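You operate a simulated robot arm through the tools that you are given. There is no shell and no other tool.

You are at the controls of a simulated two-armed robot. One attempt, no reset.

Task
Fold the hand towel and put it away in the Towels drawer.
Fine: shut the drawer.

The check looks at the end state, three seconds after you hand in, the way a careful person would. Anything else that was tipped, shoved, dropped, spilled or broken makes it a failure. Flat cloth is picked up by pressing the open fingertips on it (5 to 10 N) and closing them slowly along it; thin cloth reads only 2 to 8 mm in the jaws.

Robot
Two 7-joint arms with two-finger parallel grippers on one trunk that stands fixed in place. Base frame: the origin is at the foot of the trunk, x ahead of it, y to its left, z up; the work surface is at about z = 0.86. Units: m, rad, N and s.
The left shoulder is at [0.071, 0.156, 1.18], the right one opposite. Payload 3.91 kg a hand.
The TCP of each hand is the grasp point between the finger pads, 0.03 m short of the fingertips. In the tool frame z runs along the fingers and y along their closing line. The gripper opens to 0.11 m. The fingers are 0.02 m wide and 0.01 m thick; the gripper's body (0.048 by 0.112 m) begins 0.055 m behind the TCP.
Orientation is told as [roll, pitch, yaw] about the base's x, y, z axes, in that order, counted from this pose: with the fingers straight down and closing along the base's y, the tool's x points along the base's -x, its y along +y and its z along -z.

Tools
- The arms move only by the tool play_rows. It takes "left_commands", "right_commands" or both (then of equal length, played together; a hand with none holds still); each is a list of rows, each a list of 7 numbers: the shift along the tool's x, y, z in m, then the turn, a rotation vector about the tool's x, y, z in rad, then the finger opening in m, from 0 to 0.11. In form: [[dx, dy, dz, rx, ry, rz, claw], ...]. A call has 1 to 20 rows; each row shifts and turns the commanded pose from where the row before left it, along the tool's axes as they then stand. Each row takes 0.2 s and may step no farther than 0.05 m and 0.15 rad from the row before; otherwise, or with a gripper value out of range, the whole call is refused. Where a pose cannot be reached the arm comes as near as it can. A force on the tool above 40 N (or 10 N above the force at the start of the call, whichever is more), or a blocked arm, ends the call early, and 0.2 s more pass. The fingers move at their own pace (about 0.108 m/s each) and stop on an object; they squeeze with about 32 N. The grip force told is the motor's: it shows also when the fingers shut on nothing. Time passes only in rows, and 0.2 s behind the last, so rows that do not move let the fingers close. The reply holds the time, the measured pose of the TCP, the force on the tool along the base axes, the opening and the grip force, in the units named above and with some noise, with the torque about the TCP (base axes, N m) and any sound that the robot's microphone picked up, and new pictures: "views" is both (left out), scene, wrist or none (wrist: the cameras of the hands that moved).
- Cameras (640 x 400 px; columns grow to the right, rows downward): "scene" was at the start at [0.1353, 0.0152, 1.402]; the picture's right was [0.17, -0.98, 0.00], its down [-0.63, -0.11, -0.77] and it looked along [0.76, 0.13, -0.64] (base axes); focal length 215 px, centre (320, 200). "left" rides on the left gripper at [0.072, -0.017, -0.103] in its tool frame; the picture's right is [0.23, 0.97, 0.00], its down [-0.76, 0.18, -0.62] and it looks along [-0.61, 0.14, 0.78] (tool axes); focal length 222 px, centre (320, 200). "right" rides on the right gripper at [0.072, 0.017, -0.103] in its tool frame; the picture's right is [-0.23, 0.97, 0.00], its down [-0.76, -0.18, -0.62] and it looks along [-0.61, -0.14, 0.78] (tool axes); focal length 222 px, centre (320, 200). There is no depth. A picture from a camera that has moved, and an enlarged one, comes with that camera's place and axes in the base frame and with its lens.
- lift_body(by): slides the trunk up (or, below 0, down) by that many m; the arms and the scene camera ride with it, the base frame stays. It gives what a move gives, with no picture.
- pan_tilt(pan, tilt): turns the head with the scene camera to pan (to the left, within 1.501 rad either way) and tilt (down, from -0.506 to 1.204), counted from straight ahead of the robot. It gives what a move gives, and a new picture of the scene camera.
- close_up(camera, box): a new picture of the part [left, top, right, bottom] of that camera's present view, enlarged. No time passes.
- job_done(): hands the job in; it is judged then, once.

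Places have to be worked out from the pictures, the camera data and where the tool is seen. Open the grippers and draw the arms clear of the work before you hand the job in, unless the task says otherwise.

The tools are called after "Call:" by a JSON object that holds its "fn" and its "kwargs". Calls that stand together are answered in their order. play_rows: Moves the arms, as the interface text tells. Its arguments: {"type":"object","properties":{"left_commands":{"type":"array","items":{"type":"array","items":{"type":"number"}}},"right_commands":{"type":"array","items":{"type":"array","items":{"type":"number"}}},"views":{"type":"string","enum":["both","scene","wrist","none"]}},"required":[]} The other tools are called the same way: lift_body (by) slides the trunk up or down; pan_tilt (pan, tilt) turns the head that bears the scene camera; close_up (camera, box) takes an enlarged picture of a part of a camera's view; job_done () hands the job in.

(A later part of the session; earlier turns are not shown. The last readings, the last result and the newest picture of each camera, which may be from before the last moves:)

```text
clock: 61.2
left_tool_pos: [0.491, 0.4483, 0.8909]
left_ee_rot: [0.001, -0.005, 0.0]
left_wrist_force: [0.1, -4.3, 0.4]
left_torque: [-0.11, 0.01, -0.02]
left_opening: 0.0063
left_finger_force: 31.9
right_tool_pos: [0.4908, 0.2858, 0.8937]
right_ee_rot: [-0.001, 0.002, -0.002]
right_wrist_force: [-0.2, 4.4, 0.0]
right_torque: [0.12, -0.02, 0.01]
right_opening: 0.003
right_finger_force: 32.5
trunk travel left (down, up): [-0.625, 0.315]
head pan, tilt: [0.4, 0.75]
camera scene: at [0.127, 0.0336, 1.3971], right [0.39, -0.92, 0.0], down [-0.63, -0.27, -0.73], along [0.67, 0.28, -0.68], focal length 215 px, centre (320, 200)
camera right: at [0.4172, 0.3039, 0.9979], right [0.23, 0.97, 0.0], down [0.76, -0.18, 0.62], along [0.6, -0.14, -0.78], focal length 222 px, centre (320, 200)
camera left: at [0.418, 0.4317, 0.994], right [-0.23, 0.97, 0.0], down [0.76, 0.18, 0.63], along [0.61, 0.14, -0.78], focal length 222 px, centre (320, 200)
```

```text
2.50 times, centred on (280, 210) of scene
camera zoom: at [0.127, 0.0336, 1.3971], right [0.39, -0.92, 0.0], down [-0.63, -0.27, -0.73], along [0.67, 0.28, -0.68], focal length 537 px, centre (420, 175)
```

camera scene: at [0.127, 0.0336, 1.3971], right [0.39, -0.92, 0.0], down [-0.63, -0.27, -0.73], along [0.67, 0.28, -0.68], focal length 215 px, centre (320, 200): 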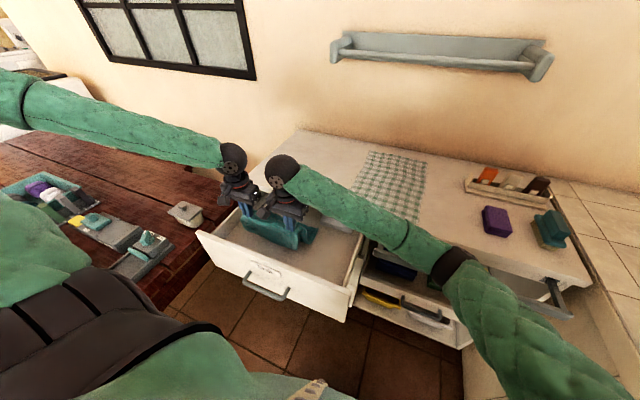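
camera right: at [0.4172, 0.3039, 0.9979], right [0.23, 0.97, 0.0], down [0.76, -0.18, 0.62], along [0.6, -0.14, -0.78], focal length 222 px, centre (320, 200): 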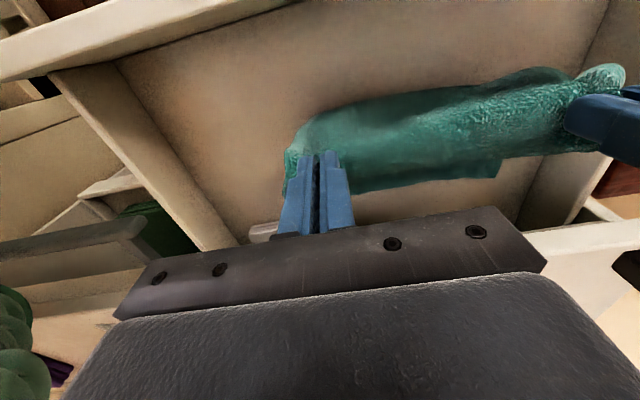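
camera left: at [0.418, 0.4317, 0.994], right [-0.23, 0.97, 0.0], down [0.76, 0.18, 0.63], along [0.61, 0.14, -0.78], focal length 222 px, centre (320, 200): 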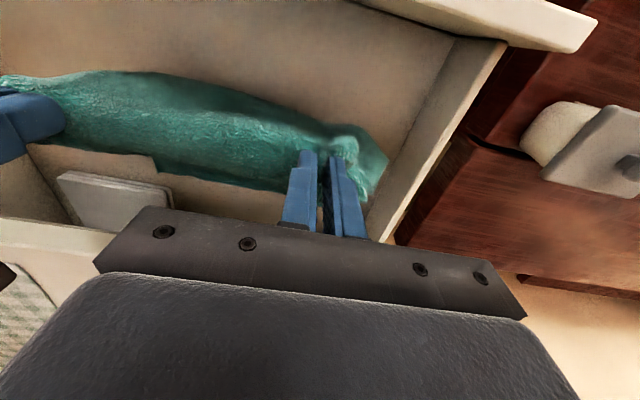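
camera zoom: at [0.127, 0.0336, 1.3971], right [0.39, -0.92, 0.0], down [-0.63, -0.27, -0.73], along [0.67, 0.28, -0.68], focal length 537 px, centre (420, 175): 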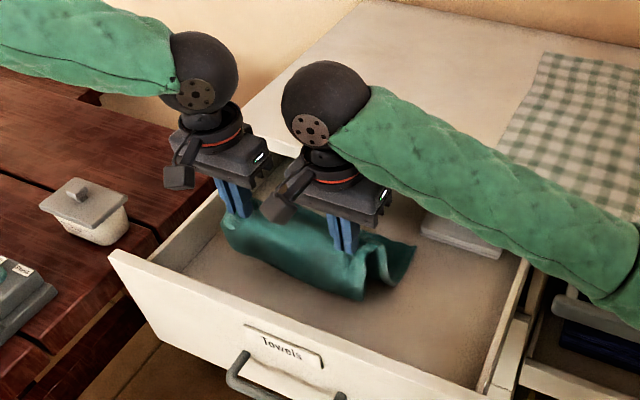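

The back half trails properly to x≈0.62, but the front half may be bowed near the floor. I'll zoom to see how its lower edge is lying.

Call:
{"fn": "close_up", "kwargs": {"camera": "scene", "box": [250, 190, 320, 260]}}

Call:
{"fn": "close_up", "kwargs": {"camera": "right", "box": [240, 40, 640, 240]}}

Call:
{"fn": "close_up", "kwargs": {"camera": "left", "box": [0, 40, 420, 240]}}

```text
5.71 times, centred on (285, 225) of scene
camera zoom: at [0.127, 0.0336, 1.3971], right [0.39, -0.92, 0.0], down [-0.63, -0.27, -0.73], along [0.67, 0.28, -0.68], focal length 1228 px, centre (520, 57)
```

zoom: 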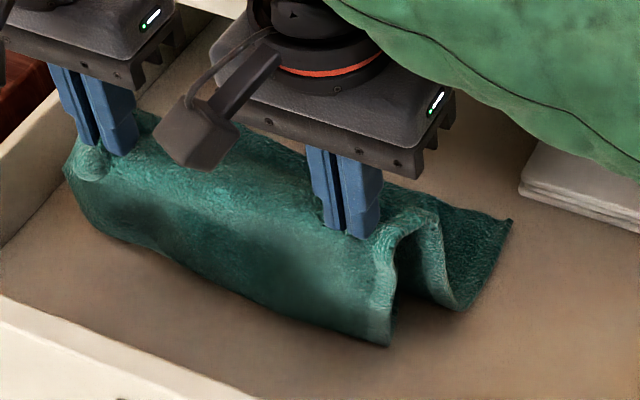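

```text
1.60 times, centred on (440, 140) of right
camera zoom: at [0.4172, 0.3039, 0.9979], right [0.23, 0.97, 0.0], down [0.76, -0.18, 0.62], along [0.6, -0.14, -0.78], focal length 355 px, centre (128, 296)
```

zoom: 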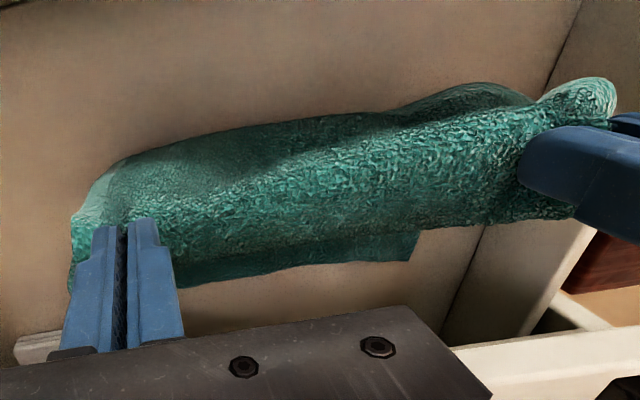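

```text
1.52 times, centred on (210, 140) of left
camera zoom: at [0.418, 0.4317, 0.994], right [-0.23, 0.97, 0.0], down [0.76, 0.18, 0.63], along [0.61, 0.14, -0.78], focal length 338 px, centre (488, 291)
```

zoom: 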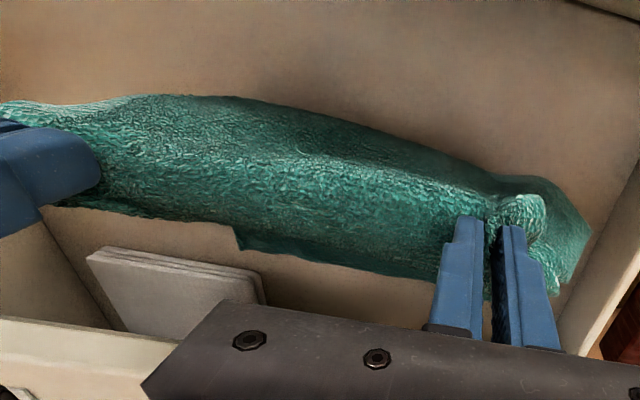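

The two halves straddle as a narrow tent with their lower ends trailing to +x. I'll keep drawing the hands toward the front at this height first, then lower so everything lays back flat.

Call:
{"fn": "play_rows", "kwargs": {"left_commands": [[0.0185, 0, 0, 0, 0, 0, 0], [0.0185, 0, 0, 0, 0, 0, 0], [0.0185, 0, 0.004, 0, 0, 0, 0], [0.002, 0, 0.018, 0, 0, 0, 0], [0, 0, 0.02, 0, 0, 0, 0], [0, 0, 0.02, 0, 0, 0, 0], [0, 0, 0.02, 0, 0, 0, 0]], "right_commands": [[0.0185, 0, 0, 0, 0, 0, 0], [0.0185, 0, 0, 0, 0, 0, 0], [0.0185, 0, 0.004, 0, 0, 0, 0], [0.002, 0, 0.018, 0, 0, 0, 0], [0, 0, 0.02, 0, 0, 0, 0], [0, 0, 0.02, 0, 0, 0, 0], [0, 0, 0.02, 0, 0, 0, 0]], "views": "both"}}

Call:
{"fn": "close_up", "kwargs": {"camera": "scene", "box": [220, 170, 340, 280]}}

```text
clock: 62.8
left_tool_pos: [0.4332, 0.4482, 0.8084]
left_ee_rot: [-0.001, -0.003, 0.001]
left_wrist_force: [0.2, -3.3, 0.4]
left_torque: [-0.09, -0.02, -0.02]
left_opening: 0.0064
left_finger_force: 31.9
right_tool_pos: [0.4324, 0.2868, 0.8118]
right_ee_rot: [0.0, 0.004, 0.0]
right_wrist_force: [-0.5, 3.5, -0.2]
right_torque: [0.07, 0.01, 0.0]
right_opening: 0.0028
right_finger_force: 32.2
trunk travel left (down, up): [-0.625, 0.315]
head pan, tilt: [0.4, 0.75]
camera scene: at [0.1275, 0.0335, 1.3971], right [0.39, -0.92, 0.0], down [-0.63, -0.27, -0.73], along [0.67, 0.28, -0.68], focal length 215 px, centre (320, 200)
camera right: at [0.3599, 0.3038, 0.9168], right [0.23, 0.97, 0.0], down [0.76, -0.18, 0.62], along [0.6, -0.14, -0.78], focal length 222 px, centre (320, 200)
camera left: at [0.3608, 0.4307, 0.9117], right [-0.23, 0.97, 0.0], down [0.76, 0.18, 0.63], along [0.61, 0.14, -0.78], focal length 222 px, centre (320, 200)
```

scene: 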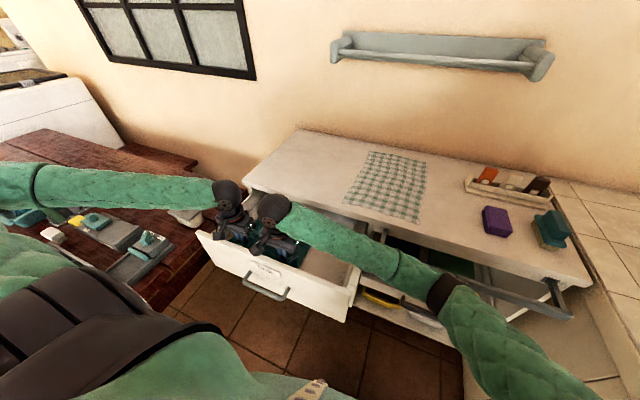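
right: 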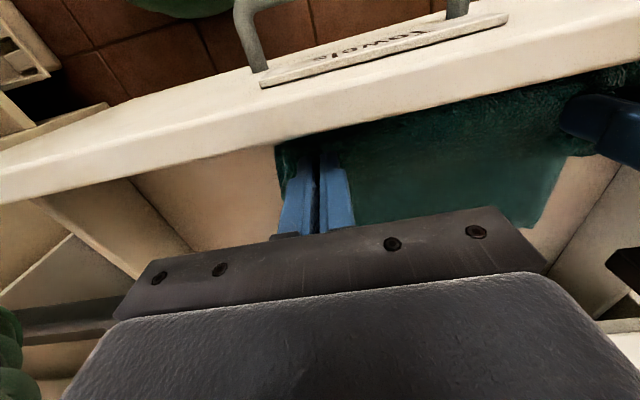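
left: 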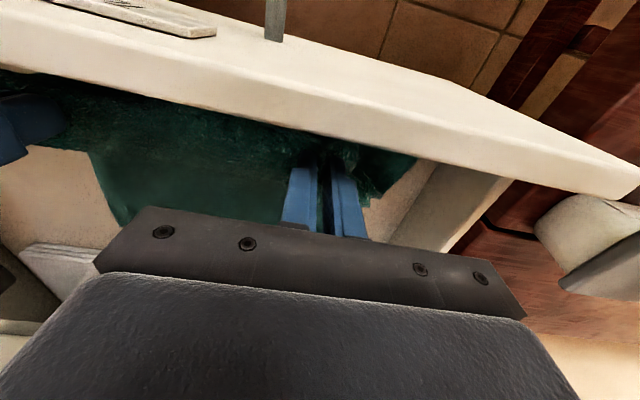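

```text
3.64 times, centred on (280, 225) of scene
camera zoom: at [0.1275, 0.0335, 1.3971], right [0.39, -0.92, 0.0], down [-0.63, -0.27, -0.73], along [0.67, 0.28, -0.68], focal length 782 px, centre (466, 109)
```

zoom: 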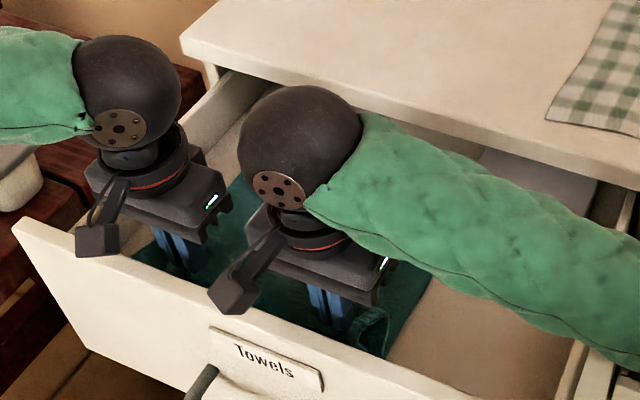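

Now it's laying along the floor with the back half trailing behind. I'll lower the last ~2.5 cm, then release gently.

Call:
{"fn": "play_rows", "kwargs": {"left_commands": [[0, 0, 0.012, 0, 0, 0, 0], [0, 0, 0.012, 0, 0, 0, 0], [0, 0, 0.003, 0, 0, 0, 0], [0, 0, 0, 0, 0, 0, 0]], "right_commands": [[0, 0, 0.012, 0, 0, 0, 0], [0, 0, 0.012, 0, 0, 0, 0], [0, 0, 0.003, 0, 0, 0, 0], [0, 0, 0, 0, 0, 0, 0]], "views": "both"}}

Call:
{"fn": "close_up", "kwargs": {"camera": "scene", "box": [220, 170, 340, 280]}}

```text
clock: 63.8
left_tool_pos: [0.4343, 0.4473, 0.7817]
left_ee_rot: [0.001, -0.004, 0.0]
left_wrist_force: [-0.1, -3.4, 1.6]
left_torque: [-0.09, -0.01, 0.01]
left_opening: 0.0062
left_finger_force: 31.9
right_tool_pos: [0.4332, 0.2871, 0.7854]
right_ee_rot: [0.0, 0.002, 0.001]
right_wrist_force: [-0.5, 3.0, -0.7]
right_torque: [0.15, 0.02, 0.03]
right_opening: 0.0028
right_finger_force: 31.8
trunk travel left (down, up): [-0.625, 0.315]
head pan, tilt: [0.4, 0.75]
camera scene: at [0.1275, 0.0327, 1.397], right [0.39, -0.92, 0.0], down [-0.63, -0.27, -0.73], along [0.67, 0.28, -0.68], focal length 215 px, centre (320, 200)
camera right: at [0.3597, 0.303, 0.8894], right [0.23, 0.97, 0.0], down [0.76, -0.18, 0.62], along [0.6, -0.14, -0.78], focal length 222 px, centre (320, 200)
camera left: at [0.3611, 0.4303, 0.8849], right [-0.23, 0.97, 0.0], down [0.76, 0.18, 0.63], along [0.61, 0.14, -0.78], focal length 222 px, centre (320, 200)
```

scene: 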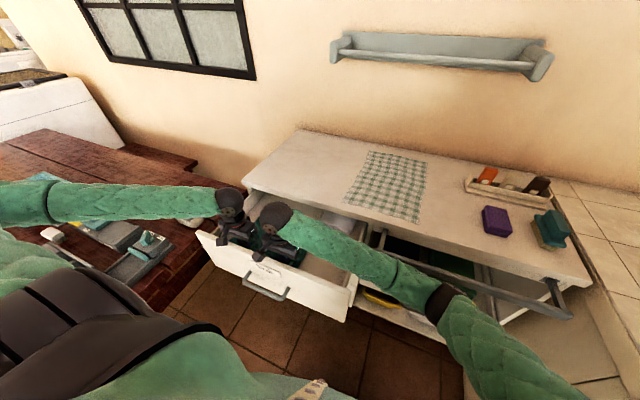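
right: 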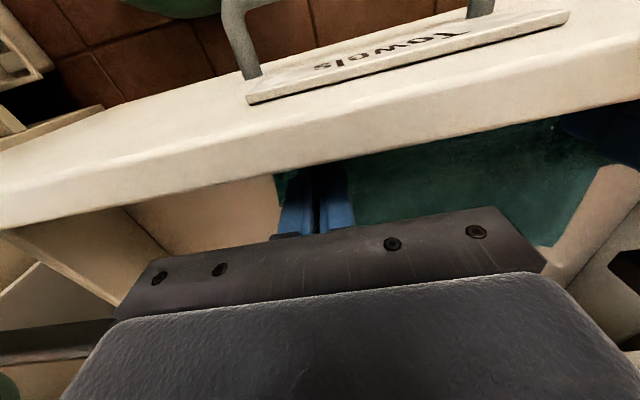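
left: 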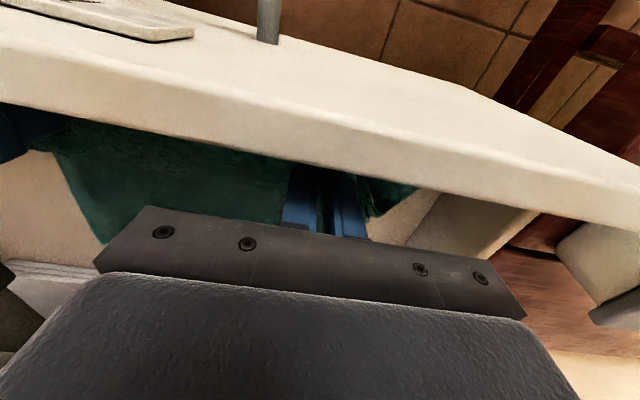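

```text
3.64 times, centred on (280, 225) of scene
camera zoom: at [0.1275, 0.0327, 1.397], right [0.39, -0.92, 0.0], down [-0.63, -0.27, -0.73], along [0.67, 0.28, -0.68], focal length 782 px, centre (466, 109)
```

zoom: 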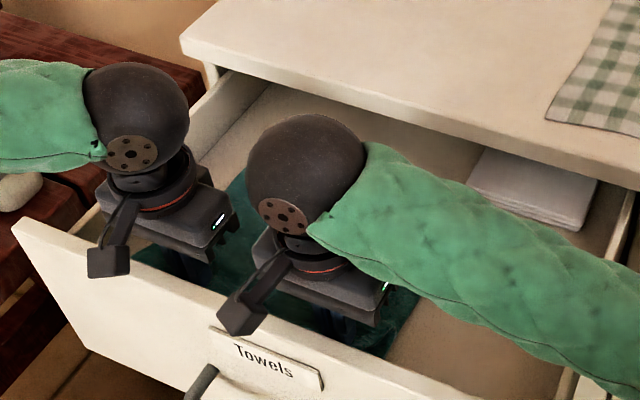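

No notable contact forces; the towel is down. I'll open the fingers slightly and lift both hands straight out.

Call:
{"fn": "play_rows", "kwargs": {"left_commands": [[0, 0, 0, 0, 0, 0, 0.01], [0, 0, 0, 0, 0, 0, 0.02], [0, 0, 0, 0, 0, 0, 0.025], [0, 0, 0, 0, 0, 0, 0.025], [0, 0, -0.01, 0, 0, 0, 0.025], [0, 0, -0.02, 0, 0, 0, 0.025], [0, 0, -0.03, 0, 0, 0, 0.025], [0, 0, -0.03, 0, 0, 0, 0.025], [0, 0, -0.03, 0, 0, 0, 0.025]], "right_commands": [[0, 0, 0, 0, 0, 0, 0.01], [0, 0, 0, 0, 0, 0, 0.02], [0, 0, 0, 0, 0, 0, 0.025], [0, 0, 0, 0, 0, 0, 0.025], [0, 0, -0.01, 0, 0, 0, 0.025], [0, 0, -0.02, 0, 0, 0, 0.025], [0, 0, -0.03, 0, 0, 0, 0.025], [0, 0, -0.03, 0, 0, 0, 0.025], [0, 0, -0.03, 0, 0, 0, 0.025]], "views": "both"}}

Call:
{"fn": "close_up", "kwargs": {"camera": "scene", "box": [200, 150, 360, 290]}}

```text
clock: 65.8
left_tool_pos: [0.4324, 0.4472, 0.9021]
left_ee_rot: [0.0, -0.003, 0.0]
left_wrist_force: [-0.1, 1.3, 0.7]
left_torque: [0.03, 0.02, -0.02]
left_opening: 0.0251
left_finger_force: 0.0
right_tool_pos: [0.4329, 0.2845, 0.9062]
right_ee_rot: [0.0, 0.002, 0.001]
right_wrist_force: [0.1, 0.4, 0.4]
right_torque: [-0.01, -0.02, -0.01]
right_opening: 0.025
right_finger_force: 0.0
trunk travel left (down, up): [-0.625, 0.315]
head pan, tilt: [0.4, 0.75]
camera scene: at [0.1268, 0.032, 1.3969], right [0.39, -0.92, 0.0], down [-0.63, -0.26, -0.73], along [0.67, 0.28, -0.68], focal length 215 px, centre (320, 200)
camera right: at [0.3593, 0.303, 1.0105], right [0.23, 0.97, 0.0], down [0.76, -0.18, 0.62], along [0.6, -0.14, -0.78], focal length 222 px, centre (320, 200)
camera left: at [0.3595, 0.4296, 1.0064], right [-0.23, 0.97, 0.0], down [0.76, 0.18, 0.63], along [0.61, 0.14, -0.78], focal length 222 px, centre (320, 200)
```

scene: 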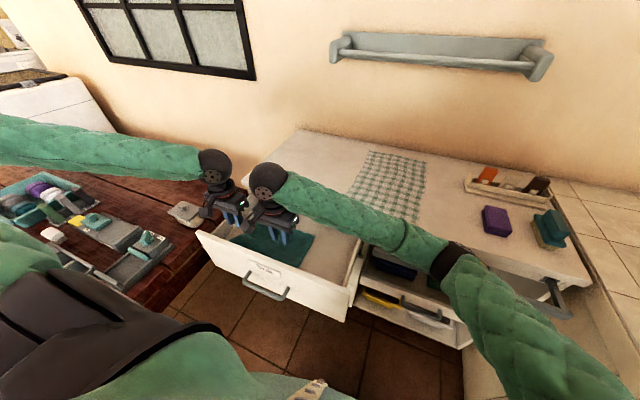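
right: 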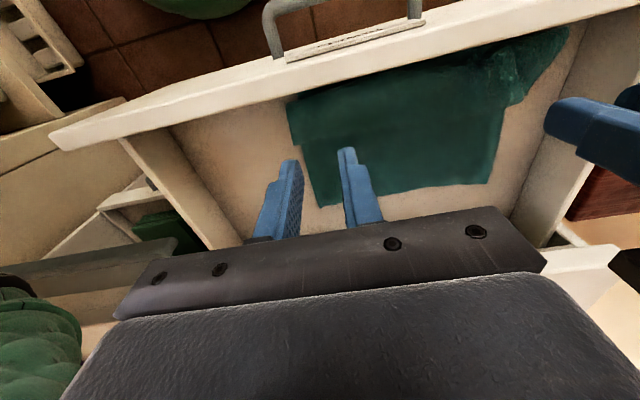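
left: 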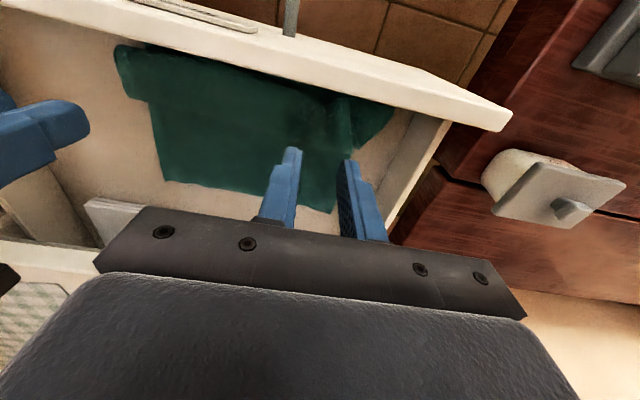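

```text
2.86 times, centred on (280, 220) of scene
camera zoom: at [0.1268, 0.032, 1.3969], right [0.39, -0.92, 0.0], down [-0.63, -0.26, -0.73], along [0.67, 0.28, -0.68], focal length 614 px, centre (434, 143)
```

zoom: 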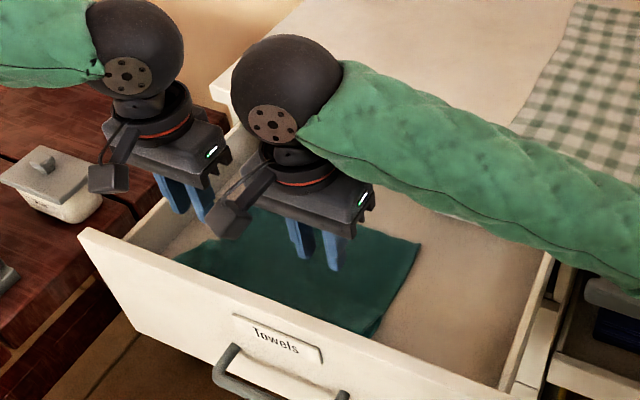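

The towel is lying folded in the drawer. I'll move both hands up and aside for a clear look inside.

Call:
{"fn": "play_rows", "kwargs": {"left_commands": [[0, 0, -0.03, 0, 0, 0, 0.03], [0, 0, -0.03, 0, 0, 0, 0.03], [0, 0, -0.03, 0, 0, 0, 0.03], [0, 0, -0.03, 0, 0, 0, 0.03], [-0.01, 0.03, -0.02, 0, 0, 0, 0.03], [-0.01, 0.03, -0.02, 0, 0, 0, 0.03], [-0.01, 0.03, -0.02, 0, 0, 0, 0.03], [0, 0.03, 0, 0, 0, 0, 0.03]], "right_commands": [[0, 0, -0.03, 0, 0, 0, 0.03], [0, 0, -0.03, 0, 0, 0, 0.03], [0, 0, -0.03, 0, 0, 0, 0.03], [0, 0, -0.03, 0, 0, 0, 0.03], [-0.02, -0.04, -0.02, 0, 0, 0, 0.03], [-0.02, -0.04, -0.02, 0, 0, 0, 0.03], [-0.02, -0.04, -0.02, 0, 0, 0, 0.03], [-0.02, -0.04, -0.02, 0, 0, 0, 0.03]], "views": "scene"}}

Call:
{"fn": "close_up", "kwargs": {"camera": "scene", "box": [190, 170, 370, 310]}}

```text
clock: 67.6
left_tool_pos: [0.4614, 0.5672, 1.0831]
left_ee_rot: [0.002, -0.005, 0.001]
left_wrist_force: [-0.3, -1.3, 0.3]
left_torque: [0.03, -0.01, -0.02]
left_opening: 0.03
left_finger_force: 0.1
right_tool_pos: [0.5147, 0.1247, 1.1059]
right_ee_rot: [0.0, 0.005, 0.001]
right_wrist_force: [0.5, -0.5, 0.1]
right_torque: [0.03, 0.0, 0.01]
right_opening: 0.0301
right_finger_force: 0.1
trunk travel left (down, up): [-0.625, 0.315]
head pan, tilt: [0.4, 0.75]
camera scene: at [0.1268, 0.0316, 1.397], right [0.39, -0.92, 0.0], down [-0.63, -0.27, -0.73], along [0.67, 0.29, -0.68], focal length 215 px, centre (320, 200)
```

scene: 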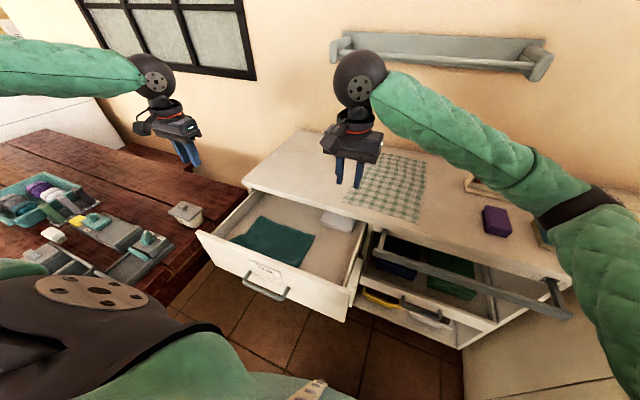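

```text
2.86 times, centred on (280, 240) of scene
camera zoom: at [0.1268, 0.0316, 1.397], right [0.39, -0.92, 0.0], down [-0.63, -0.27, -0.73], along [0.67, 0.29, -0.68], focal length 614 px, centre (434, 86)
```

zoom: 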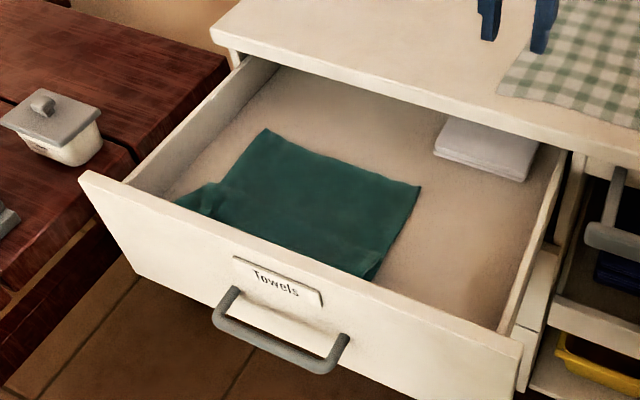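

The folded towel lies in the drawer at about x 0.41–0.59, y 0.24–0.52. I'll check it from the wrist cameras before closing.

Call:
{"fn": "close_up", "kwargs": {"camera": "left", "box": [0, 0, 320, 240]}}

Call:
{"fn": "close_up", "kwargs": {"camera": "right", "box": [300, 0, 640, 240]}}

```text
1.67 times, centred on (160, 120) of left
camera zoom: at [0.3886, 0.5493, 1.1858], right [-0.23, 0.97, 0.0], down [0.76, 0.18, 0.63], along [0.61, 0.14, -0.78], focal length 370 px, centre (587, 333)
```

zoom: 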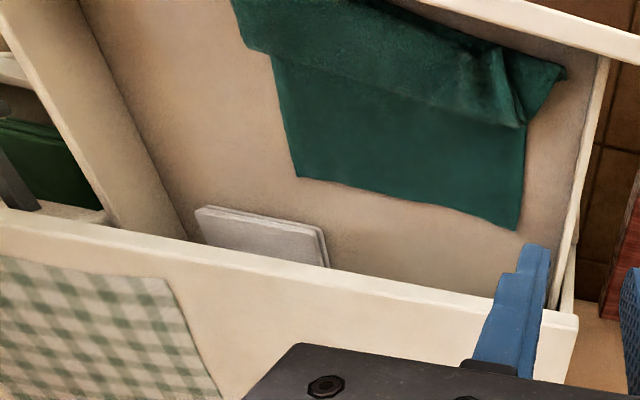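

```text
1.67 times, centred on (470, 120) of right
camera zoom: at [0.4407, 0.1418, 1.2108], right [0.23, 0.97, 0.0], down [0.76, -0.18, 0.62], along [0.6, -0.14, -0.78], focal length 370 px, centre (70, 333)
```

zoom: 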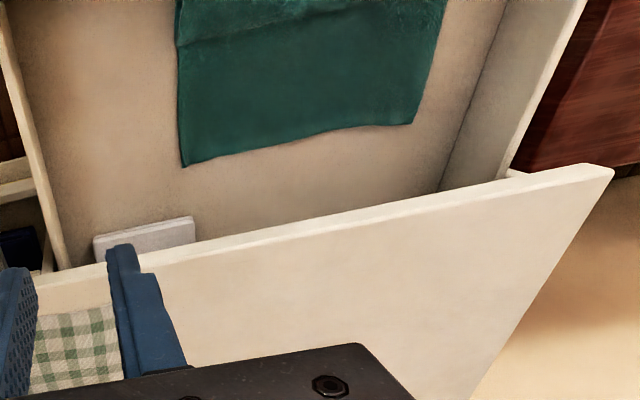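

The layering near the front needs a better look. I'll move the left hand so its camera looks straight down at the towel.

Call:
{"fn": "play_rows", "kwargs": {"left_commands": [[-0.01, -0.034, 0, 0, 0, 0, 0.11], [-0.01, -0.034, 0, 0, 0, 0, 0.11], [-0.01, -0.034, 0, 0, 0, 0, 0.11], [-0.01, -0.034, 0, 0, 0, 0, 0.11], [-0.01, -0.034, 0, 0, 0, 0, 0.11]], "views": "wrist"}}

Call:
{"fn": "close_up", "kwargs": {"camera": "left", "box": [120, 0, 480, 220]}}

```text
clock: 68.8
left_tool_pos: [0.5144, 0.3961, 1.0802]
left_ee_rot: [0.001, 0.0, 0.002]
left_wrist_force: [0.0, -0.4, -0.7]
left_torque: [-0.01, 0.01, -0.01]
left_opening: 0.1101
left_finger_force: 0.0
right_tool_pos: [0.5163, 0.1262, 1.1039]
right_ee_rot: [0.001, 0.008, -0.001]
right_wrist_force: [0.3, 1.7, -0.5]
right_torque: [0.03, 0.04, -0.02]
right_opening: 0.03
right_finger_force: 0.0
trunk travel left (down, up): [-0.625, 0.315]
head pan, tilt: [0.4, 0.75]
camera left: at [0.4424, 0.3792, 1.1838], right [-0.23, 0.97, 0.0], down [0.76, 0.18, 0.62], along [0.61, 0.14, -0.78], focal length 222 px, centre (320, 200)
```

left: 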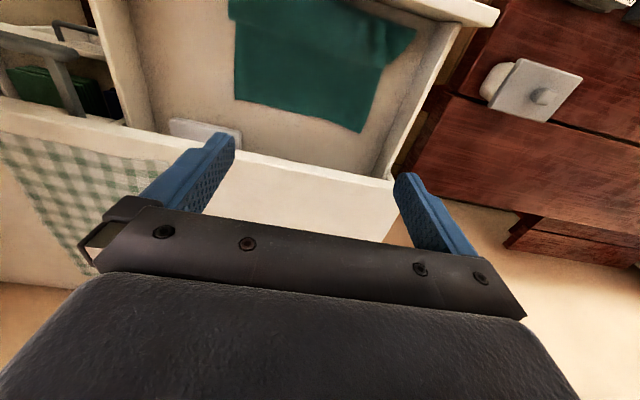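

```text
1.78 times, centred on (300, 110) of left
camera zoom: at [0.4424, 0.3792, 1.1838], right [-0.23, 0.97, 0.0], down [0.76, 0.18, 0.62], along [0.61, 0.14, -0.78], focal length 395 px, centre (356, 360)
```

zoom: 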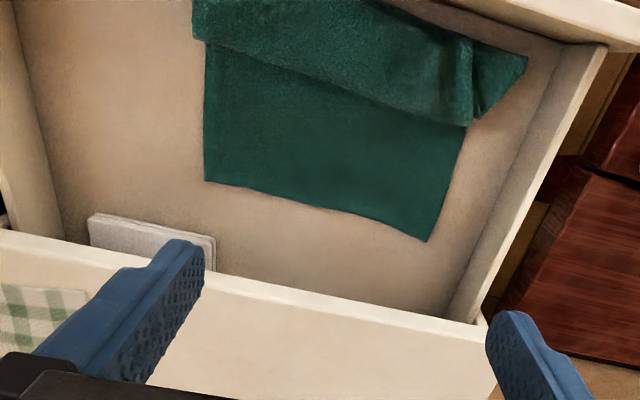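

I need to see closer to the front panel. I'll shift the left hand back toward me and re-look.

Call:
{"fn": "play_rows", "kwargs": {"left_commands": [[0.03, 0, -0.01, 0, 0, 0, 0.11], [0.03, 0, -0.01, 0, 0, 0, 0.11], [0.0, 0, -0.01, 0, 0.12, 0, 0.11], [0.0, 0, 0, 0, 0.12, 0, 0.11], [0.0, 0, 0, 0, 0.12, 0, 0.11]], "views": "wrist"}}

Call:
{"fn": "close_up", "kwargs": {"camera": "left", "box": [120, 0, 500, 240]}}

```text
clock: 70.0
left_tool_pos: [0.4528, 0.3973, 1.1124]
left_ee_rot: [0.0, 0.36, 0.002]
left_wrist_force: [-0.2, 0.2, 0.6]
left_torque: [0.04, -0.01, 0.0]
left_opening: 0.1099
left_finger_force: 0.1
right_tool_pos: [0.515, 0.1256, 1.1053]
right_ee_rot: [-0.001, 0.007, 0.0]
right_wrist_force: [-0.1, 0.0, 0.3]
right_torque: [0.02, 0.03, -0.01]
right_opening: 0.0301
right_finger_force: 0.1
trunk travel left (down, up): [-0.625, 0.315]
head pan, tilt: [0.4, 0.75]
camera left: at [0.4218, 0.3802, 1.234], right [-0.21, 0.97, 0.08], down [0.93, 0.18, 0.32], along [0.29, 0.14, -0.95], focal length 222 px, centre (320, 200)
```

left: 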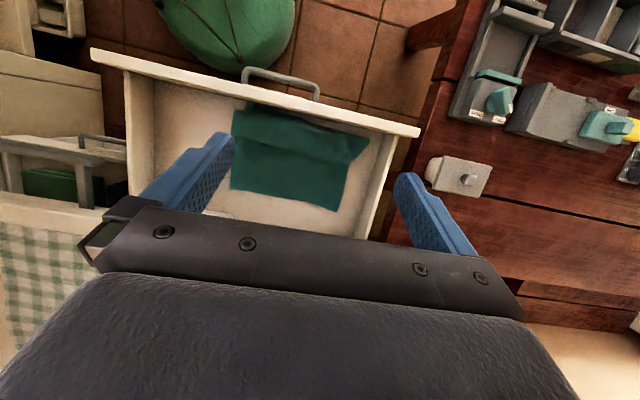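

```text
1.67 times, centred on (310, 120) of left
camera zoom: at [0.4218, 0.3802, 1.234], right [-0.21, 0.97, 0.08], down [0.93, 0.18, 0.32], along [0.29, 0.14, -0.95], focal length 370 px, centre (337, 333)
```

zoom: 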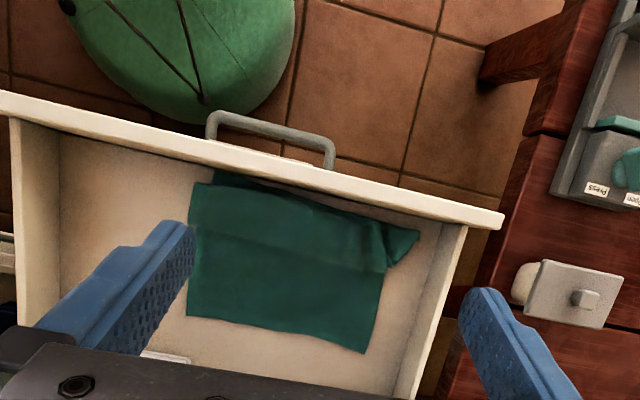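

Call:
{"fn": "close_up", "kwargs": {"camera": "left", "box": [215, 95, 385, 215]}}

```text
3.33 times, centred on (300, 155) of left
camera zoom: at [0.4218, 0.3802, 1.234], right [-0.21, 0.97, 0.08], down [0.93, 0.18, 0.32], along [0.29, 0.14, -0.95], focal length 740 px, centre (387, 350)
```

zoom: 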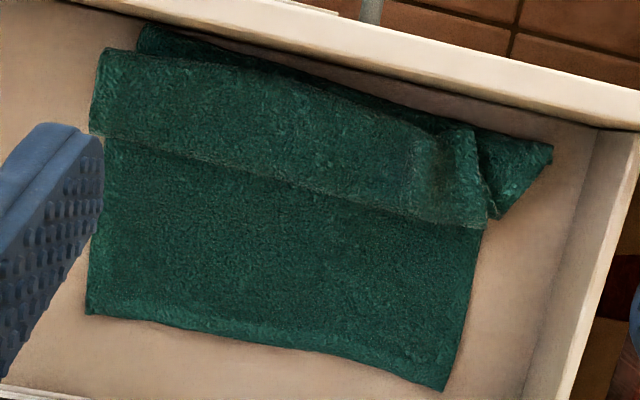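

The overhead view shows the towel neatly folded on the drawer floor (about 0.18 × 0.27 m), well below the panel top. To close the drawer I'll raise the trunk so the left hand can get in front of the panel (outer face x≈0.379) and push it.

Call:
{"fn": "lift_body", "kwargs": {"by": 0.2}}

Call:
{"fn": "pan_tilt", "kwargs": {"pan": 0.4, "tilt": 0.95}}

```text
clock: 72.2
left_tool_pos: [0.4533, 0.3979, 1.3126]
left_ee_rot: [-0.001, 0.359, 0.0]
left_wrist_force: [-0.2, 0.0, 0.5]
left_torque: [0.0, -0.02, -0.02]
left_opening: 0.1099
left_finger_force: 0.1
right_tool_pos: [0.5146, 0.1256, 1.305]
right_ee_rot: [0.0, 0.005, -0.001]
right_wrist_force: [0.8, 0.1, 0.0]
right_torque: [0.03, 0.01, 0.04]
right_opening: 0.0301
right_finger_force: 0.0
trunk travel left (down, up): [-0.825, 0.115]
head pan, tilt: [0.4, 0.75]
```

```text
clock: 72.9
left_tool_pos: [0.4523, 0.3974, 1.3113]
left_ee_rot: [0.001, 0.359, 0.0]
left_wrist_force: [-0.4, 0.2, 0.5]
left_torque: [0.05, -0.01, -0.01]
left_opening: 0.1101
left_finger_force: 0.1
right_tool_pos: [0.5148, 0.1248, 1.3061]
right_ee_rot: [0.0, 0.005, 0.0]
right_wrist_force: [0.1, -0.7, -0.6]
right_torque: [-0.01, 0.0, 0.04]
right_opening: 0.03
right_finger_force: 0.1
trunk travel left (down, up): [-0.825, 0.115]
head pan, tilt: [0.4, 0.949]
camera scene: at [0.1184, 0.0288, 1.5815], right [0.39, -0.92, 0.0], down [-0.75, -0.32, -0.58], along [0.54, 0.23, -0.81], focal length 215 px, centre (320, 200)
```

scene: 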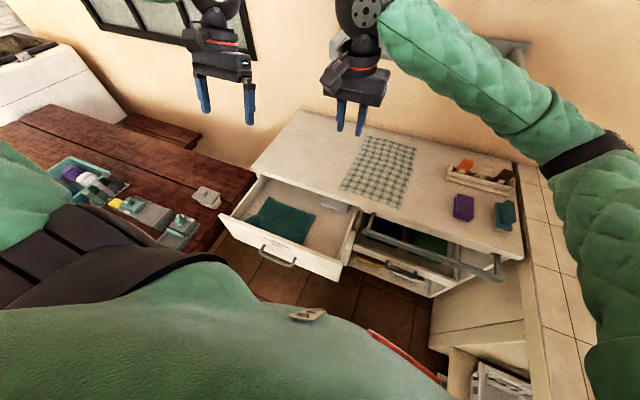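

Good overview: drawer open with the towel inside. I'll level the left hand, close it, and bring it down in front of the panel in stages.

Call:
{"fn": "play_rows", "kwargs": {"left_commands": [[0, 0, 0, 0, -0.12, 0, 0.0], [0, 0, 0, 0, -0.12, 0, 0.0], [0, 0, 0, 0, -0.12, 0, 0.0], [0.025, -0.018, 0.03, 0, 0, 0, 0], [0.025, -0.018, 0.03, 0, 0, 0, 0], [0.025, -0.018, 0.03, 0, 0, 0, 0], [0.025, -0.018, 0.03, 0, 0, 0, 0], [0.005, 0, 0.04, 0, 0, 0, 0], [0, 0, 0.04, 0, 0, 0, 0], [0, 0, 0.04, 0, 0, 0, 0], [0, 0, 0.04, 0, 0, 0, 0], [0, 0, 0.04, 0, 0, 0, 0]], "views": "both"}}

```text
clock: 75.5
left_tool_pos: [0.4484, 0.3589, 1.0002]
left_ee_rot: [0.002, -0.002, 0.004]
left_wrist_force: [0.5, 0.7, 0.3]
left_torque: [-0.01, 0.06, -0.01]
left_opening: 0.0001
left_finger_force: 32.1
left hand out of reach, approached as far as the arm can: row 5, 6, 7, 8
right_tool_pos: [0.5163, 0.1259, 1.3047]
right_ee_rot: [0.001, 0.006, 0.0]
right_wrist_force: [0.0, 0.9, -1.1]
right_torque: [0.02, 0.03, -0.02]
right_opening: 0.0299
right_finger_force: 0.0
trunk travel left (down, up): [-0.825, 0.115]
head pan, tilt: [0.4, 0.949]
camera scene: at [0.1198, 0.0294, 1.5813], right [0.39, -0.92, 0.0], down [-0.75, -0.32, -0.58], along [0.54, 0.23, -0.81], focal length 215 px, centre (320, 200)
camera left: at [0.3762, 0.3423, 1.1034], right [-0.23, 0.97, 0.0], down [0.76, 0.18, 0.62], along [0.61, 0.14, -0.78], focal length 222 px, centre (320, 200)
```

scene: 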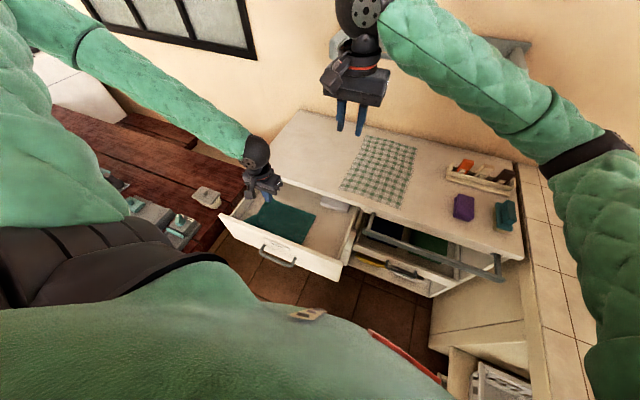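
left: 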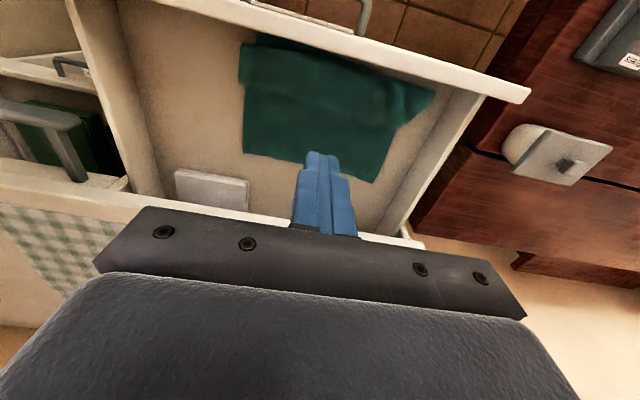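

The near-body reach limit skipped the backward motion at that height. I'll raise the trunk another 0.1 m, then lower to just above the panel top before moving back over it.

Call:
{"fn": "lift_body", "kwargs": {"by": 0.1}}

Call:
{"fn": "play_rows", "kwargs": {"left_commands": [[0, -0.01, 0.04, 0, 0, 0, 0], [0, -0.01, 0.04, 0, 0, 0, 0], [0, -0.01, 0.04, 0, 0, 0, 0], [0, 0, 0.04, 0, 0, 0, 0], [0, 0, 0.04, 0, 0, 0, 0], [0, 0, 0.015, 0, 0, 0, 0]], "views": "both"}}

```text
clock: 76.8
left_tool_pos: [0.4491, 0.3592, 1.1015]
left_ee_rot: [0.002, -0.002, 0.0]
left_wrist_force: [-0.1, 0.1, 0.1]
left_torque: [0.02, 0.0, 0.03]
left_opening: 0.0002
left_finger_force: 31.9
right_tool_pos: [0.5156, 0.1254, 1.4058]
right_ee_rot: [0.001, 0.004, 0.001]
right_wrist_force: [-0.8, -0.7, 0.2]
right_torque: [-0.04, 0.0, 0.02]
right_opening: 0.03
right_finger_force: 0.0
trunk travel left (down, up): [-0.925, 0.015]
head pan, tilt: [0.4, 0.949]
```

```text
clock: 78.2
left_tool_pos: [0.4462, 0.3353, 0.9833]
left_ee_rot: [0.0, -0.001, 0.0]
left_wrist_force: [0.6, -0.5, 0.3]
left_torque: [0.0, -0.02, -0.01]
left_opening: 0.0001
left_finger_force: 32.4
left hand out of reach, approached as far as the arm can: row 4, 5, 6
right_tool_pos: [0.515, 0.1252, 1.404]
right_ee_rot: [0.001, 0.004, 0.0]
right_wrist_force: [-0.5, -0.3, 0.3]
right_torque: [0.03, -0.01, 0.0]
right_opening: 0.0298
right_finger_force: 0.1
trunk travel left (down, up): [-0.925, 0.015]
head pan, tilt: [0.4, 0.949]
camera scene: at [0.1189, 0.0284, 1.6814], right [0.39, -0.92, 0.0], down [-0.75, -0.32, -0.58], along [0.54, 0.23, -0.81], focal length 215 px, centre (320, 200)
camera left: at [0.3725, 0.318, 1.0853], right [-0.23, 0.97, 0.0], down [0.76, 0.18, 0.63], along [0.61, 0.14, -0.78], focal length 222 px, centre (320, 200)
```

scene: 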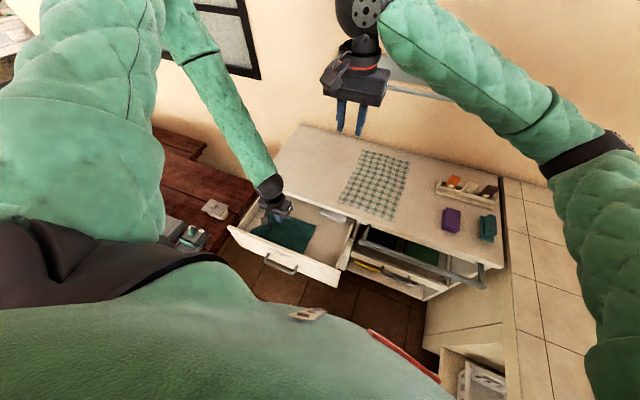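
left: 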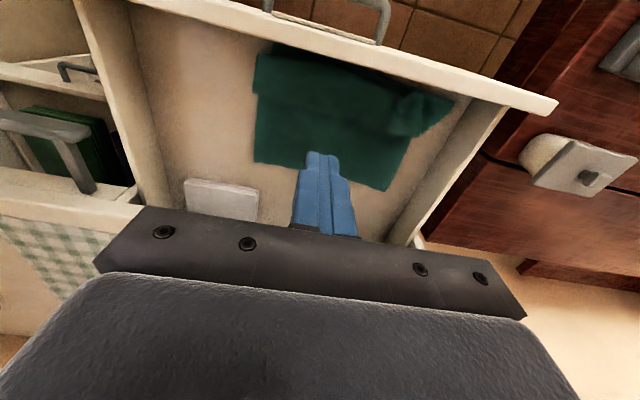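

The left arm's reach near the body is poor here, whereas the right arm comes in from farther away and can reach in front of the panel easily. I'll move the left hand up and aside, then lower the trunk and use the right hand to push.

Call:
{"fn": "play_rows", "kwargs": {"left_commands": [[0, 0, -0.04, 0, 0, 0, 0.03], [0, 0, -0.04, 0, 0, 0, 0.03], [-0.01, 0, -0.04, 0, 0, 0, 0.03], [-0.01, 0.02, -0.035, 0, 0, 0, 0.03], [-0.01, 0.02, -0.035, 0, 0, 0, 0.03], [-0.01, 0.02, -0.035, 0, 0, 0, 0.03], [-0.01, 0.03, -0.035, 0, 0, 0, 0.03], [0, 0.03, -0.035, 0, 0, 0, 0.03], [0, 0.03, -0.035, 0, 0, 0, 0.03], [0, 0.03, -0.035, 0, 0, 0, 0.03], [0, 0.03, -0.035, 0, 0, 0, 0.03], [0, 0.03, -0.03, 0, 0, 0, 0.03], [0, 0, -0.03, 0, 0, 0, 0.03], [0, 0, -0.03, 0, 0, 0, 0.03]], "views": "scene"}}

```text
clock: 81.2
left_tool_pos: [0.4924, 0.575, 1.4747]
left_ee_rot: [0.0, -0.004, -0.001]
left_wrist_force: [0.1, 1.2, -0.3]
left_torque: [0.01, -0.01, -0.01]
left_opening: 0.0302
left_finger_force: 0.1
right_tool_pos: [0.5139, 0.1246, 1.4058]
right_ee_rot: [0.002, 0.002, -0.001]
right_wrist_force: [0.9, 0.4, -0.4]
right_torque: [0.0, -0.01, 0.01]
right_opening: 0.0298
right_finger_force: 0.1
trunk travel left (down, up): [-0.925, 0.015]
head pan, tilt: [0.4, 0.949]
camera scene: at [0.1178, 0.0286, 1.6814], right [0.39, -0.92, 0.0], down [-0.75, -0.32, -0.58], along [0.54, 0.23, -0.81], focal length 215 px, centre (320, 200)
```

scene: 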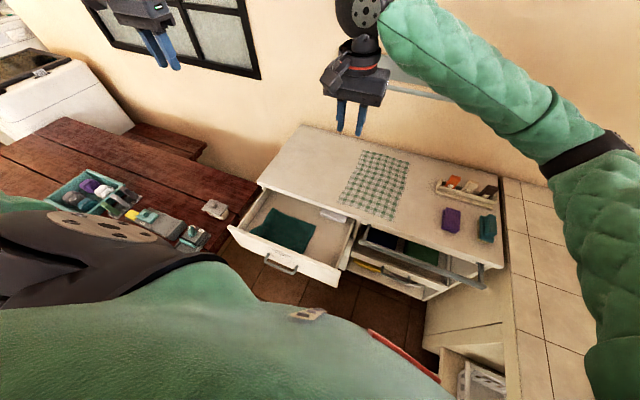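

Left hand is clear. Lowering the trunk back by 0.3 m.

Call:
{"fn": "lift_body", "kwargs": {"by": -0.3}}

Call:
{"fn": "play_rows", "kwargs": {"right_commands": [[0.03, 0.025, 0, 0, 0, 0, 0.0], [0.03, 0.025, 0, 0, 0, 0, 0.0], [0.03, 0.025, 0, 0, 0, 0, 0.0], [0.03, 0.025, 0, 0, 0, 0, 0.0], [0.03, 0.025, 0, 0, 0, 0, 0.0], [0.02, 0.025, 0, 0, 0, 0, 0.0]], "views": "both"}}

```text
clock: 84.2
left_tool_pos: [0.4925, 0.5747, 1.1723]
left_ee_rot: [-0.001, -0.004, 0.002]
left_wrist_force: [0.0, 0.0, -0.6]
left_torque: [0.0, -0.01, 0.02]
left_opening: 0.03
left_finger_force: 0.1
right_tool_pos: [0.5154, 0.1251, 1.1059]
right_ee_rot: [0.001, 0.005, -0.001]
right_wrist_force: [0.0, -0.3, 0.6]
right_torque: [0.0, 0.02, -0.02]
right_opening: 0.03
right_finger_force: 0.1
trunk travel left (down, up): [-0.625, 0.315]
head pan, tilt: [0.4, 0.949]
```

```text
clock: 85.6
left_tool_pos: [0.4905, 0.5763, 1.1713]
left_ee_rot: [-0.003, -0.003, 0.0]
left_wrist_force: [0.3, 0.6, 0.1]
left_torque: [-0.04, 0.01, 0.0]
left_opening: 0.0299
left_finger_force: 0.0
right_tool_pos: [0.3435, 0.2756, 1.1068]
right_ee_rot: [-0.002, 0.008, -0.001]
right_wrist_force: [-0.3, 0.2, 0.3]
right_torque: [-0.01, 0.01, 0.05]
right_opening: 0.0
right_finger_force: 32.3
trunk travel left (down, up): [-0.625, 0.315]
head pan, tilt: [0.4, 0.949]
camera scene: at [0.1176, 0.0301, 1.3814], right [0.39, -0.92, 0.0], down [-0.75, -0.32, -0.58], along [0.54, 0.23, -0.81], focal length 215 px, centre (320, 200)
camera right: at [0.2705, 0.294, 1.211], right [0.23, 0.97, 0.0], down [0.76, -0.18, 0.62], along [0.6, -0.14, -0.78], focal length 222 px, centre (320, 200)
```

scene: 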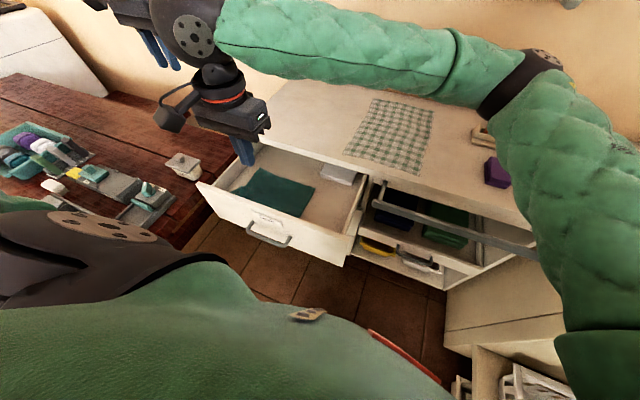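
right: 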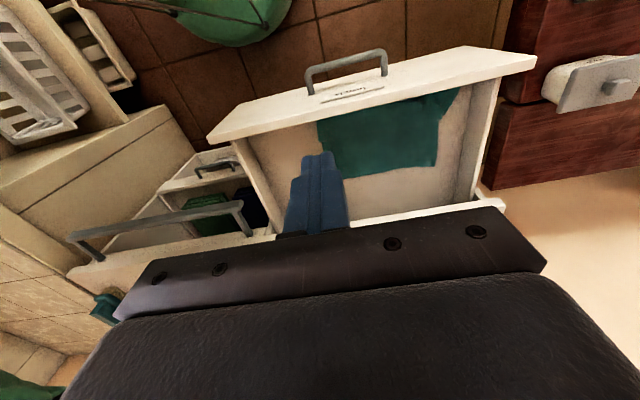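

The right hand reached x≈0.344, in front of the panel. I'll center it to y≈0.32 and lower to just above panel-top level, then check.

Call:
{"fn": "play_rows", "kwargs": {"right_commands": [[0, 0.022, 0.02, 0, 0, 0, 0.0], [0, 0.022, 0.03, 0, 0, 0, 0.0], [0, 0, 0.04, 0, 0, 0, 0.0], [0, 0, 0.04, 0, 0, 0, 0.0], [0, 0, 0.04, 0, 0, 0, 0.0], [0, 0, 0.035, 0, 0, 0, 0.0]], "views": "both"}}

```text
clock: 87.0
left_tool_pos: [0.4927, 0.5758, 1.1707]
left_ee_rot: [-0.001, -0.005, 0.001]
left_wrist_force: [-0.1, 1.0, -0.5]
left_torque: [0.0, -0.02, 0.02]
left_opening: 0.0299
left_finger_force: 0.0
right_tool_pos: [0.344, 0.3191, 0.8999]
right_ee_rot: [-0.001, 0.004, -0.003]
right_wrist_force: [-0.2, -0.1, 0.0]
right_torque: [0.01, 0.02, 0.0]
right_opening: 0.0001
right_finger_force: 32.8
trunk travel left (down, up): [-0.625, 0.315]
head pan, tilt: [0.4, 0.949]
camera scene: at [0.1185, 0.029, 1.3815], right [0.39, -0.92, 0.0], down [-0.75, -0.32, -0.58], along [0.54, 0.23, -0.81], focal length 215 px, centre (320, 200)
camera right: at [0.2709, 0.3371, 1.0053], right [0.23, 0.97, 0.0], down [0.76, -0.18, 0.62], along [0.6, -0.14, -0.78], focal length 222 px, centre (320, 200)
```

scene: 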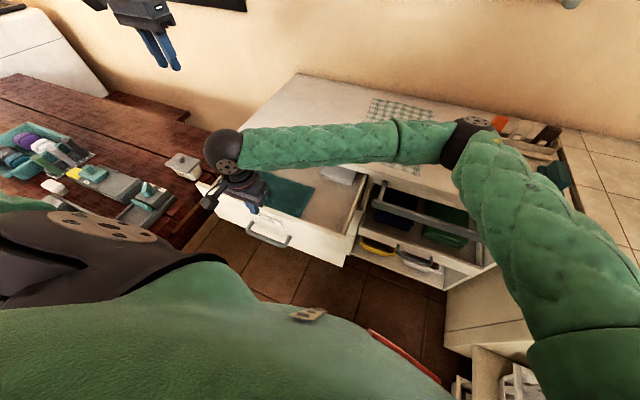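
right: 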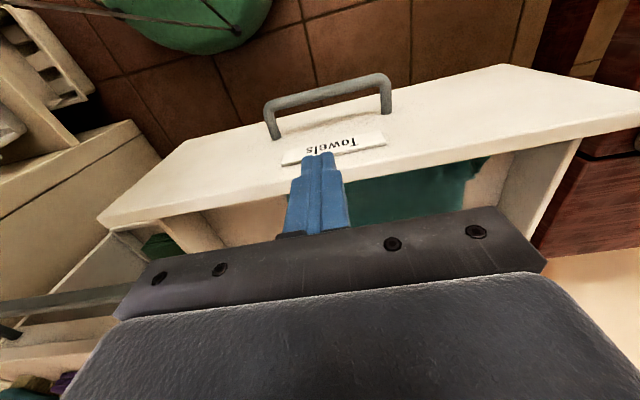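

Clear: the closed fingers are in front of the panel, and the right elbow is high above the counter. I'll lower to z≈0.80 and then begin pushing the panel in.

Call:
{"fn": "play_rows", "kwargs": {"right_commands": [[0, 0, 0.03, 0, 0, 0, 0.0], [0, 0, 0.03, 0, 0, 0, 0.0], [0, 0, 0.035, 0, 0, 0, 0.0], [-0.01, 0, 0, 0, 0, 0, 0.0], [-0.015, 0, 0, 0, 0, 0, 0.0], [-0.015, 0, 0, 0, 0, 0, 0.0]], "views": "both"}}

```text
clock: 88.4
left_tool_pos: [0.4928, 0.5758, 1.1708]
left_ee_rot: [0.002, -0.003, 0.0]
left_wrist_force: [0.1, 0.0, 0.3]
left_torque: [0.0, 0.01, 0.01]
left_opening: 0.0298
left_finger_force: 0.0
right_tool_pos: [0.3831, 0.3204, 0.8059]
right_ee_rot: [0.001, 0.006, -0.002]
right_wrist_force: [-0.5, -0.6, -0.5]
right_torque: [0.03, -0.02, -0.01]
right_opening: 0.0001
right_finger_force: 32.5
trunk travel left (down, up): [-0.625, 0.315]
head pan, tilt: [0.4, 0.949]
camera scene: at [0.1184, 0.0287, 1.3814], right [0.39, -0.92, 0.0], down [-0.75, -0.32, -0.58], along [0.54, 0.23, -0.81], focal length 215 px, centre (320, 200)
camera right: at [0.3107, 0.3369, 0.9105], right [0.23, 0.97, 0.0], down [0.76, -0.18, 0.62], along [0.6, -0.14, -0.78], focal length 222 px, centre (320, 200)
```

scene: 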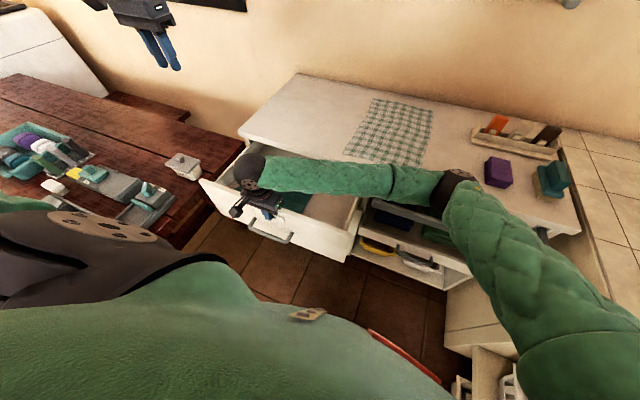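
right: 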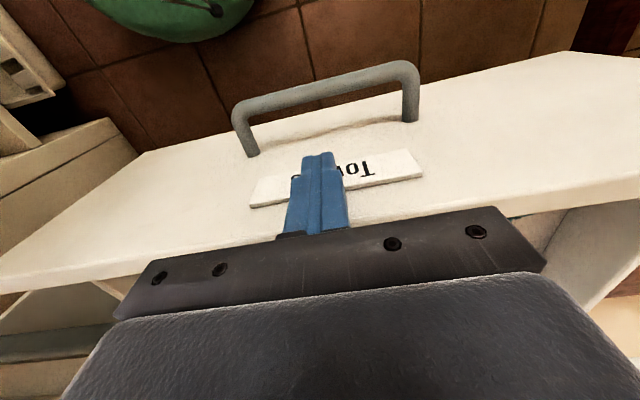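

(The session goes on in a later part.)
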